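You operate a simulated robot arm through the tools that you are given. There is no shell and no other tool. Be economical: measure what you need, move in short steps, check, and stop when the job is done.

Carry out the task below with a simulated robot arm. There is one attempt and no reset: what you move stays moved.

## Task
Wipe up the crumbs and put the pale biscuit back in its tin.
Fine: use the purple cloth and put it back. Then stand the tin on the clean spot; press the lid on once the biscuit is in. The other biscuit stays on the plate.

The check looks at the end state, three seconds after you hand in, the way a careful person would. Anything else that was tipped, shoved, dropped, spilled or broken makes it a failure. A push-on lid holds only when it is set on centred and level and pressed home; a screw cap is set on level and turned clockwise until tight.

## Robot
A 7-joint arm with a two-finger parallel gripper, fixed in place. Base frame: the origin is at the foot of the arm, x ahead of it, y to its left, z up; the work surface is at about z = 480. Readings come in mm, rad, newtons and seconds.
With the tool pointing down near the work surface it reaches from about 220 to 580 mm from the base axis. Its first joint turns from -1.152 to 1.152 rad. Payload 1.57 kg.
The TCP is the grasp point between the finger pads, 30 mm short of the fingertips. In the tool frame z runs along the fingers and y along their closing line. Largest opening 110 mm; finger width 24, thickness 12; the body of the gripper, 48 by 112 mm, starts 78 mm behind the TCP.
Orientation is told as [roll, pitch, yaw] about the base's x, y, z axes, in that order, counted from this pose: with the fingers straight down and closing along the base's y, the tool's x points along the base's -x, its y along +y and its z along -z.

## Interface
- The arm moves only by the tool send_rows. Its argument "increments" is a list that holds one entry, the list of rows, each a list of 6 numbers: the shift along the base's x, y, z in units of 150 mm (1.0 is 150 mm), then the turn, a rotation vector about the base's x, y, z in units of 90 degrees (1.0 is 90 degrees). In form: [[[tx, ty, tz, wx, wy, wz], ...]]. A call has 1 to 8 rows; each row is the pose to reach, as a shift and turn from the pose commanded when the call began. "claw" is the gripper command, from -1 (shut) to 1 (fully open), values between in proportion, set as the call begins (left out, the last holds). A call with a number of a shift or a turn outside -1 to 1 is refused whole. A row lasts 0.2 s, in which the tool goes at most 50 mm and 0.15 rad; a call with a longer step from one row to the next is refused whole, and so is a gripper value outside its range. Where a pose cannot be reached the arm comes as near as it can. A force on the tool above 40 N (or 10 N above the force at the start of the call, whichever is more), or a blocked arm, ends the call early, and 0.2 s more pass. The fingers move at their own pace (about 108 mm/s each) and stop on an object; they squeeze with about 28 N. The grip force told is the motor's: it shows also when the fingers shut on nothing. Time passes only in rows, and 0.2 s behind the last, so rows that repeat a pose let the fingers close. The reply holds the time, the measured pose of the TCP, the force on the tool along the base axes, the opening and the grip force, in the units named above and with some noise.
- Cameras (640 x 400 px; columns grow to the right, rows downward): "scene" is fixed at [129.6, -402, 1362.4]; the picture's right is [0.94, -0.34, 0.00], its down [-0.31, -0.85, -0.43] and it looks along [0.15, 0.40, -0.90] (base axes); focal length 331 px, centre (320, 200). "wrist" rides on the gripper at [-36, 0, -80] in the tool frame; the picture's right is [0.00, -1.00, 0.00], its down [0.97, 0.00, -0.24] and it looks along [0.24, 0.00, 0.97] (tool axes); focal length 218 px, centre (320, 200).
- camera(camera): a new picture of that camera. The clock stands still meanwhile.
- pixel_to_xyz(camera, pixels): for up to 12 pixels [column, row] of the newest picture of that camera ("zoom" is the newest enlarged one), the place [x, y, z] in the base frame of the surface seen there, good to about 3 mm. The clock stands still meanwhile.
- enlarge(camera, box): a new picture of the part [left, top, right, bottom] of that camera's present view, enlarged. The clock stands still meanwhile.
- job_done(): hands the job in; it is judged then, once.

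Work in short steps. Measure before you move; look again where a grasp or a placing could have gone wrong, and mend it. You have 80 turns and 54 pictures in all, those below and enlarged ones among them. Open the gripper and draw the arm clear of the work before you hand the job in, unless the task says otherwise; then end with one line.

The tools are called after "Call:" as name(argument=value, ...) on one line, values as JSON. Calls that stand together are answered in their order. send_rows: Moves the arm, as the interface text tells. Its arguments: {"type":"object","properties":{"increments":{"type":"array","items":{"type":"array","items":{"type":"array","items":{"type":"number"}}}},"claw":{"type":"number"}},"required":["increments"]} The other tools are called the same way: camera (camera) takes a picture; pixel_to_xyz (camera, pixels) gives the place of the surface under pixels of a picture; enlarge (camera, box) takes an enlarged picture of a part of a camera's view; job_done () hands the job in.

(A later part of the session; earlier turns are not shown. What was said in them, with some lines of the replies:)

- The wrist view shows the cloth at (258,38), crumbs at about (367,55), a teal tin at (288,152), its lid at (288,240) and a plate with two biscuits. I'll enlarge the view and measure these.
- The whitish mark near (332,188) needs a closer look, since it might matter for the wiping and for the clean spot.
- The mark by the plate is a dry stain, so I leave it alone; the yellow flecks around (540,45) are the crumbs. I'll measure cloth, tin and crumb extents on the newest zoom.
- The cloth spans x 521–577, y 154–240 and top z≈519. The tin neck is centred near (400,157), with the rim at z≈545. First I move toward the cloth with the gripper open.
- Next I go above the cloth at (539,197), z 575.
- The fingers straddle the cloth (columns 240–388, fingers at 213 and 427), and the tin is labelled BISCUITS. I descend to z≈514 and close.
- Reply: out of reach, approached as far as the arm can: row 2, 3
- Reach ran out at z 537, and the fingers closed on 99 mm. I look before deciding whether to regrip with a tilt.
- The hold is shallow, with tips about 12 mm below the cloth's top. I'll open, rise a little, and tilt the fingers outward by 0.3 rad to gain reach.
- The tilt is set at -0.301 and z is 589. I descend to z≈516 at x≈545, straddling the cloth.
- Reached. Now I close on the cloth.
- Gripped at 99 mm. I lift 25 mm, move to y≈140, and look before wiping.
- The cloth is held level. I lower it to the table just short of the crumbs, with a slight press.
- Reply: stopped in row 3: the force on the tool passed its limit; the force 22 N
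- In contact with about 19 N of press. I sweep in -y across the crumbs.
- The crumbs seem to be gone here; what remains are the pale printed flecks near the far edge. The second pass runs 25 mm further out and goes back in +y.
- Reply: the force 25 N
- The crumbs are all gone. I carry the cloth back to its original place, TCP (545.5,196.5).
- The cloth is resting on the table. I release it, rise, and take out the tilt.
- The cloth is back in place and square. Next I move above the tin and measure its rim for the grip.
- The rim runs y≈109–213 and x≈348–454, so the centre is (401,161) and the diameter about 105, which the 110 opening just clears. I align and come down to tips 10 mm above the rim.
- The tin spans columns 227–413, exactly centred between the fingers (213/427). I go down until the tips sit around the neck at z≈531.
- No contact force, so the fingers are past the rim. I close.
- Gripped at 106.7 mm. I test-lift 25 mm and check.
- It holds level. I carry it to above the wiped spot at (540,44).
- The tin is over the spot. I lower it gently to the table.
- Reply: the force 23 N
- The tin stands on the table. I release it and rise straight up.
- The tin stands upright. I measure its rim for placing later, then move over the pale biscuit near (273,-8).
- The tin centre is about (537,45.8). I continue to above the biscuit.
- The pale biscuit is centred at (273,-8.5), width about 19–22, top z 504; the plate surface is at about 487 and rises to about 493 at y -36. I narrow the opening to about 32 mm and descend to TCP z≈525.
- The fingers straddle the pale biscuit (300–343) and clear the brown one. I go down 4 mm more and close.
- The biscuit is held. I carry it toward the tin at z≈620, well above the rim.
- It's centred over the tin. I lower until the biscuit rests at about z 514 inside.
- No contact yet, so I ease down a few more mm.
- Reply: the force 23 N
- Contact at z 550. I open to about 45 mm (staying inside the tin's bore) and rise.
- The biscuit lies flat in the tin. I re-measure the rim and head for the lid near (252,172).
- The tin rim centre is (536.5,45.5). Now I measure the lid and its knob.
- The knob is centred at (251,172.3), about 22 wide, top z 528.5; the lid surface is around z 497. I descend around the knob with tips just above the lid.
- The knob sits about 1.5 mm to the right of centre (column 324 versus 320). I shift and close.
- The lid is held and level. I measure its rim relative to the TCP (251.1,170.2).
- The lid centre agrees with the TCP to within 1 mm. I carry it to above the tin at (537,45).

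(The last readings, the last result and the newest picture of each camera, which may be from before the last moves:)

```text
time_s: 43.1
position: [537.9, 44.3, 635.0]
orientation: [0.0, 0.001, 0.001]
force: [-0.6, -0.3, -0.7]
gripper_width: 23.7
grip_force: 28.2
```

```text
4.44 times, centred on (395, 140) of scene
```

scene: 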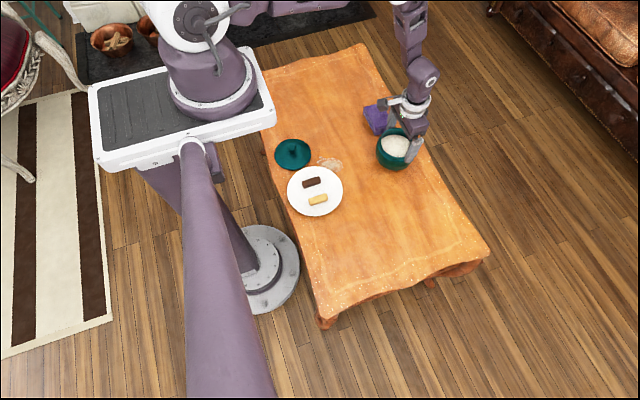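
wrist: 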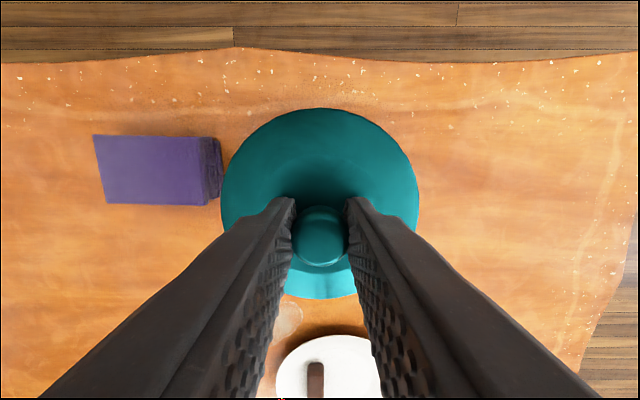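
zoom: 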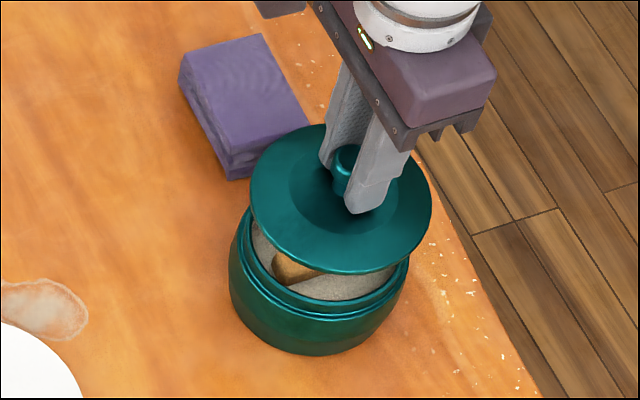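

The lid is aligned over the tin. I lower it slowly until it touches.

Call:
send_rows(increments=[[[0, 0, -0.1, 0, 0, 0], [0, 0, -0.2, 0, 0, 0], [0, 0, -0.23, 0, 0, 0], [0, 0, -0.25, 0, 0, 0], [0, 0, -0.265, 0, 0, 0]]])

```text
time_s: 44.3
position: [537.9, 44.7, 595.4]
orientation: [0.0, -0.004, 0.001]
force: [-0.3, -0.6, -0.8]
gripper_width: 23.6
grip_force: 28.2
```

Call:
enlarge(camera="scene", box=[360, 105, 420, 175])

Call:
send_rows(increments=[[[0, 0, -0.015, 0, 0, 0], [0, 0, -0.03, 0, 0, 0], [0, 0, -0.04, 0, 0, 0]]])

```text
5.71 times, centred on (390, 140) of scene
```

zoom: 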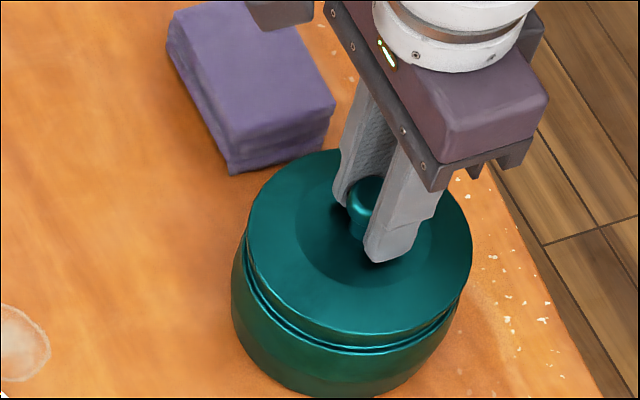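

```text
time_s: 45.1
position: [539.3, 44.6, 591.2]
orientation: [-0.001, -0.001, -0.002]
force: [-3.7, 2.2, 16.7]
gripper_width: 23.5
grip_force: 27.5
```

Contact at z≈591. With the lid centred and level, I press down further.

Call:
send_rows(increments=[[[0, 0, -0.015, 0, 0, 0], [0, 0, -0.03, 0, 0, 0], [0, 0, -0.045, 0, 0, 0], [0, 0, -0.06, 0, 0, 0]]])

Call:
enlarge(camera="scene", box=[360, 105, 420, 175])

```text
time_s: 45.9
position: [540.1, 44.9, 585.6]
orientation: [-0.001, -0.001, -0.001]
force: [-6.3, 1.2, 12.6]
gripper_width: 23.4
grip_force: 27.6
stopped in row 3: the force on the tool passed its limit (the readings are from after the stop); the commanded pose is now the measured one
```

```text
5.71 times, centred on (390, 140) of scene
```

zoom: 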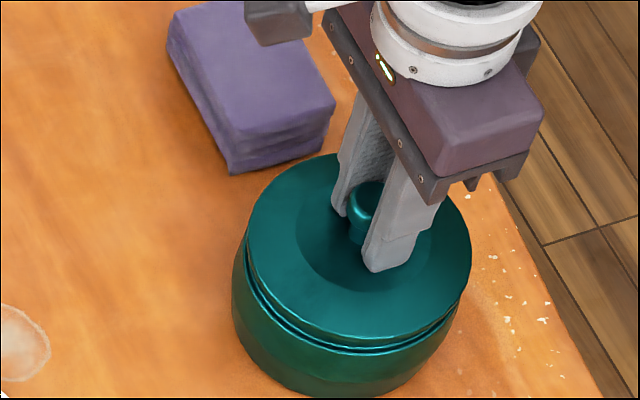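

The limit tripped at z 585.6 and the lid moved down somewhat. I press once more to see if it is home.

Call:
send_rows(increments=[[[0, 0, -0.02, 0, 0, 0], [0, 0, -0.04, 0, 0, 0], [0, 0, -0.06, 0, 0, 0], [0, 0, -0.08, 0, 0, 0]]])

Call:
enlarge(camera="scene", box=[360, 105, 420, 175])

```text
time_s: 46.2
position: [540.5, 44.1, 584.3]
orientation: [0.0, 0.0, 0.0]
force: [-7.6, 0.1, 16.1]
gripper_width: 23.8
grip_force: 28.2
stopped in row 1: the force on the tool passed its limit (the readings are from after the stop); the commanded pose is now the measured one
```

```text
5.71 times, centred on (390, 140) of scene
```

zoom: 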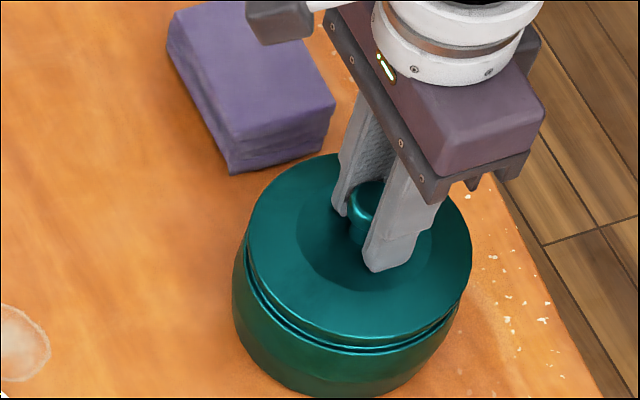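

It seems home, since a 40 N stop came almost at once. I release, rise, and inspect the heights.

Call:
send_rows(increments=[[[0, 0, 0.01, 0, 0, 0], [0, 0, 0.01, 0, 0, 0], [0, 0, 0.2, 0, 0, 0], [0, 0, 0.45, 0, 0, 0], [-0.3, 0, 0.5, 0, 0, 0], [-0.5, 0, 0.5, 0, 0, 0], [-0.5, 0, 0.5, 0, 0, 0]]], claw=-0.3)

Call:
camera(camera="wrist")

Call:
enlarge(camera="scene", box=[360, 105, 420, 175])

Call:
pixel_to_xyz(camera="zoom", pixels=[[252, 240], [460, 240], [350, 335], [350, 160], [362, 195], [350, 350], [300, 320], [420, 325], [270, 280], [275, 180], [445, 180], [350, 328]])

```text
time_s: 47.8
position: [466.5, 44.6, 660.6]
orientation: [0.0, -0.002, -0.001]
force: [0.2, -0.4, -0.3]
gripper_width: 38.6
grip_force: 0.0
```

```text
13 pictures are left
```

wrist: 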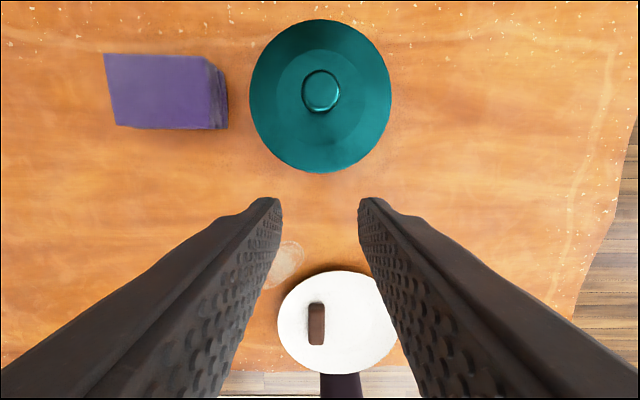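

```text
5.71 times, centred on (390, 140) of scene
```

zoom: 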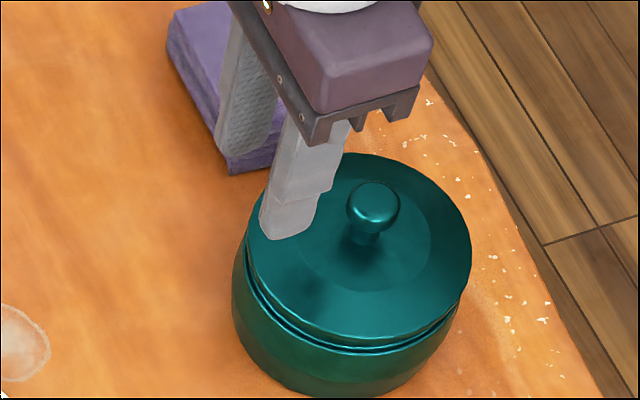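

```text
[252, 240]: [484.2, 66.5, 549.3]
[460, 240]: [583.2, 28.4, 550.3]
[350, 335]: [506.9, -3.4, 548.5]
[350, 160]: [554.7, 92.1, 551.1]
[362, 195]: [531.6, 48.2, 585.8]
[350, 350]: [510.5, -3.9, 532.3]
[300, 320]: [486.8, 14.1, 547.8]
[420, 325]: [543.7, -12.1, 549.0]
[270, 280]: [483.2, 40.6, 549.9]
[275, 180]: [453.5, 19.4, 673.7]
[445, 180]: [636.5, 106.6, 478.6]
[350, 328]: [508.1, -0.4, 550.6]
```

The lid is level (edge 548–551 all round). To be sure it is home I'll press the knob top with closed fingertips, so I measure the knob first.

Call:
pixel_to_xyz(camera="wrist", pixels=[[320, 88], [304, 90], [338, 90], [320, 73], [320, 108], [320, 22], [320, 170], [251, 95], [390, 95]])

Call:
send_rows(increments=[[[0.2, 0, 0, 0, 0, 0], [0.475, 0.006, 0, 0, 0, 0], [0.475, 0.006, -0.1, 0, 0, 0], [0.475, 0.006, -0.2, 0, 0, 0], [0.475, 0.006, -0.2, 0, 0, 0]]], claw=-1)

```text
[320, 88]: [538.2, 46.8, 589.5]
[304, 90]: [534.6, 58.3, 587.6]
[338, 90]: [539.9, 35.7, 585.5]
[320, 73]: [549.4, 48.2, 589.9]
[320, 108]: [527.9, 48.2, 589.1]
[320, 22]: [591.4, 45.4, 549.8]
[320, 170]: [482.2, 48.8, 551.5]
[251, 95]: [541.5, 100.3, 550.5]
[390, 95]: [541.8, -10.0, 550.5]
```

```text
time_s: 49.0
position: [536.0, 46.1, 631.0]
orientation: [0.0, -0.002, 0.0]
force: [-0.2, 0.1, -0.4]
gripper_width: 0.2
grip_force: 21.2
```

The knob top is at (538,47,589.5) and the lid is level. Fingertips are at 601; I move down onto the knob and press slowly.

Call:
send_rows(increments=[[[0.013, 0, -0.04, 0, 0, 0], [0.013, 0, -0.07, 0, 0, 0], [0.013, 0, -0.08, 0, 0, 0], [0.013, 0, -0.09, 0, 0, 0], [0.013, 0, -0.1, 0, 0, 0], [0.013, 0, -0.11, 0, 0, 0], [0.013, 0, -0.12, 0, 0, 0], [0.013, 0, -0.13, 0, 0, 0]]])

```text
time_s: 50.1
position: [538.5, 45.8, 618.3]
orientation: [0.001, 0.0, -0.001]
force: [-5.8, 0.3, 17.8]
gripper_width: 0.0
grip_force: 21.0
stopped in row 5: the force on the tool passed its limit (the readings are from after the stop); the commanded pose is now the measured one
```

The stop is rigid at the knob-top height with no further travel. I press once more to confirm, then retreat.

Call:
send_rows(increments=[[[0, 0, -0.008, 0, 0, 0], [0, 0, -0.016, 0, 0, 0], [0, 0, -0.024, 0, 0, 0], [0, 0, -0.032, 0, 0, 0]]])

Call:
send_rows(increments=[[[0, 0, 0.2, 0, 0, 0], [0, 0, 0.45, 0, 0, 0], [-0.3, 0, 0.6, 0, 0, 0], [-0.6, 0, 0.7, 0, 0, 0], [-0.9, 0, 0.7, 0, 0, 0], [-0.9, 0, 0.7, 0, 0, 0]]], claw=1)

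Call:
enlarge(camera="scene", box=[360, 105, 420, 175])

Call:
camera(camera="wrist")

Call:
pixel_to_xyz(camera="zoom", pixels=[[372, 198], [252, 240], [460, 240], [350, 335], [350, 158], [350, 352], [350, 360], [350, 342], [350, 347]])

```text
time_s: 50.6
position: [538.4, 46.2, 617.5]
orientation: [0.002, 0.001, 0.001]
force: [-6.9, 1.2, 17.6]
gripper_width: 0.2
grip_force: 21.0
stopped in row 2: the force on the tool passed its limit (the readings are from after the stop); the commanded pose is now the measured one
```

```text
refused: row 3 steps farther than a row can; nothing moved
```

```text
5.71 times, centred on (390, 140) of scene
```

zoom: 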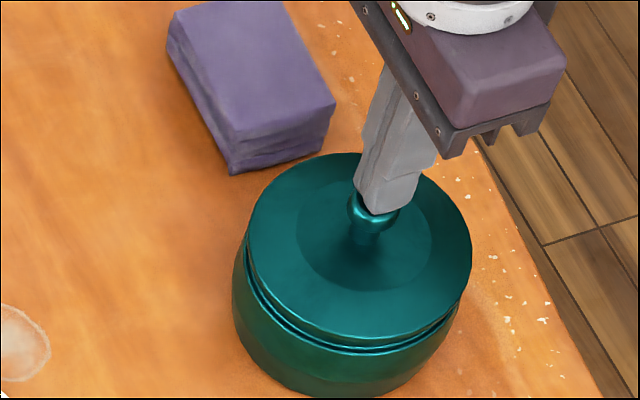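

```text
10 pictures are left
```

wrist: 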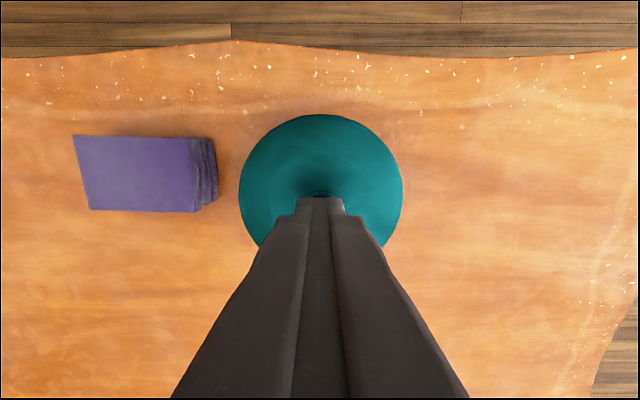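

```text
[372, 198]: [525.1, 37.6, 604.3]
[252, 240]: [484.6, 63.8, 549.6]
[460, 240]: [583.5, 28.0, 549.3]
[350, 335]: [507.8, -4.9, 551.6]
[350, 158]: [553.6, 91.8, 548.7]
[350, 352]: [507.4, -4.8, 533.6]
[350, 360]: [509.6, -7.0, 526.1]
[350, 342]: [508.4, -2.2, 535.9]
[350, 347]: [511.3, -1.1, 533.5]
```

Two rigid stops with the lid unchanged, so it is home and level. I rise first, then open and draw back.

Call:
send_rows(increments=[[[0, 0, 0.2, 0, 0, 0], [0, 0, 0.45, 0, 0, 0], [0, 0, 0.7, 0, 0, 0]]])

Call:
send_rows(increments=[[[-0.25, 0, 0.05, 0, 0, 0], [-0.5, 0, 0.1, 0, 0, 0], [-0.75, 0, 0.15, 0, 0, 0], [-0.95, 0, 0.2, 0, 0, 0], [-0.95, 0, 0.2, 0, 0, 0]]], claw=1)

Call:
camera(camera="wrist")

Call:
enlarge(camera="scene", box=[260, 85, 440, 225])

```text
time_s: 51.4
position: [540.5, 47.5, 724.9]
orientation: [0.0, 0.001, 0.001]
force: [0.4, -1.2, -0.5]
gripper_width: 0.0
grip_force: 21.3
```

```text
time_s: 52.6
position: [396.4, 45.8, 752.9]
orientation: [0.001, -0.001, 0.003]
force: [-0.1, -0.4, -0.7]
gripper_width: 110.1
grip_force: 0.0
```

```text
9 pictures are left
```

wrist: 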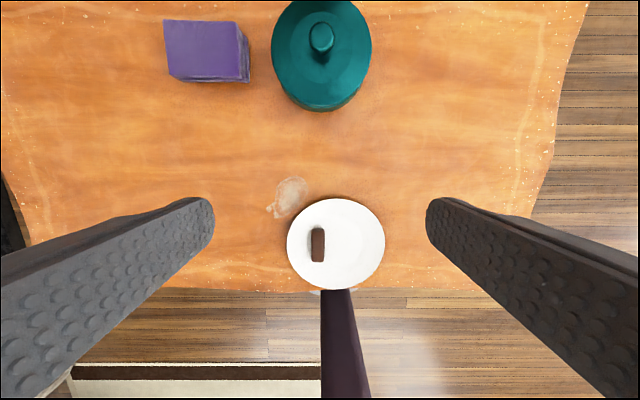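

```text
2.86 times, centred on (350, 155) of scene
```

zoom: 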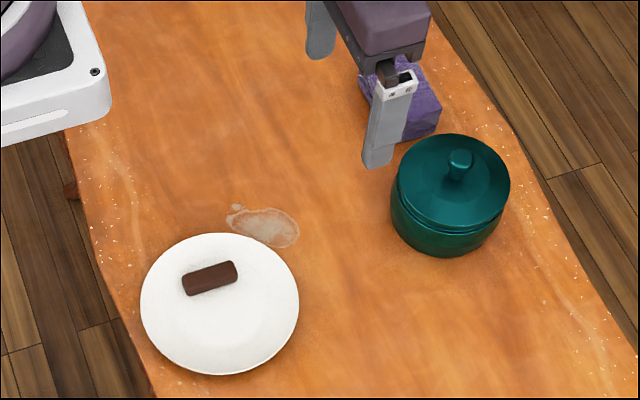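

The last pictures show the cloth back in place, the lidded tin on the wiped spot and the dark biscuit on its plate. The arm is clear with the gripper open, so I hand in.

Call:
job_done()

```text
The job is handed in.
```

The crumbs are wiped up and the purple cloth is back in its place; the tin stands on the clean spot with the pale biscuit inside and the lid pressed on until it moved no further, and the dark biscuit is still on the plate.
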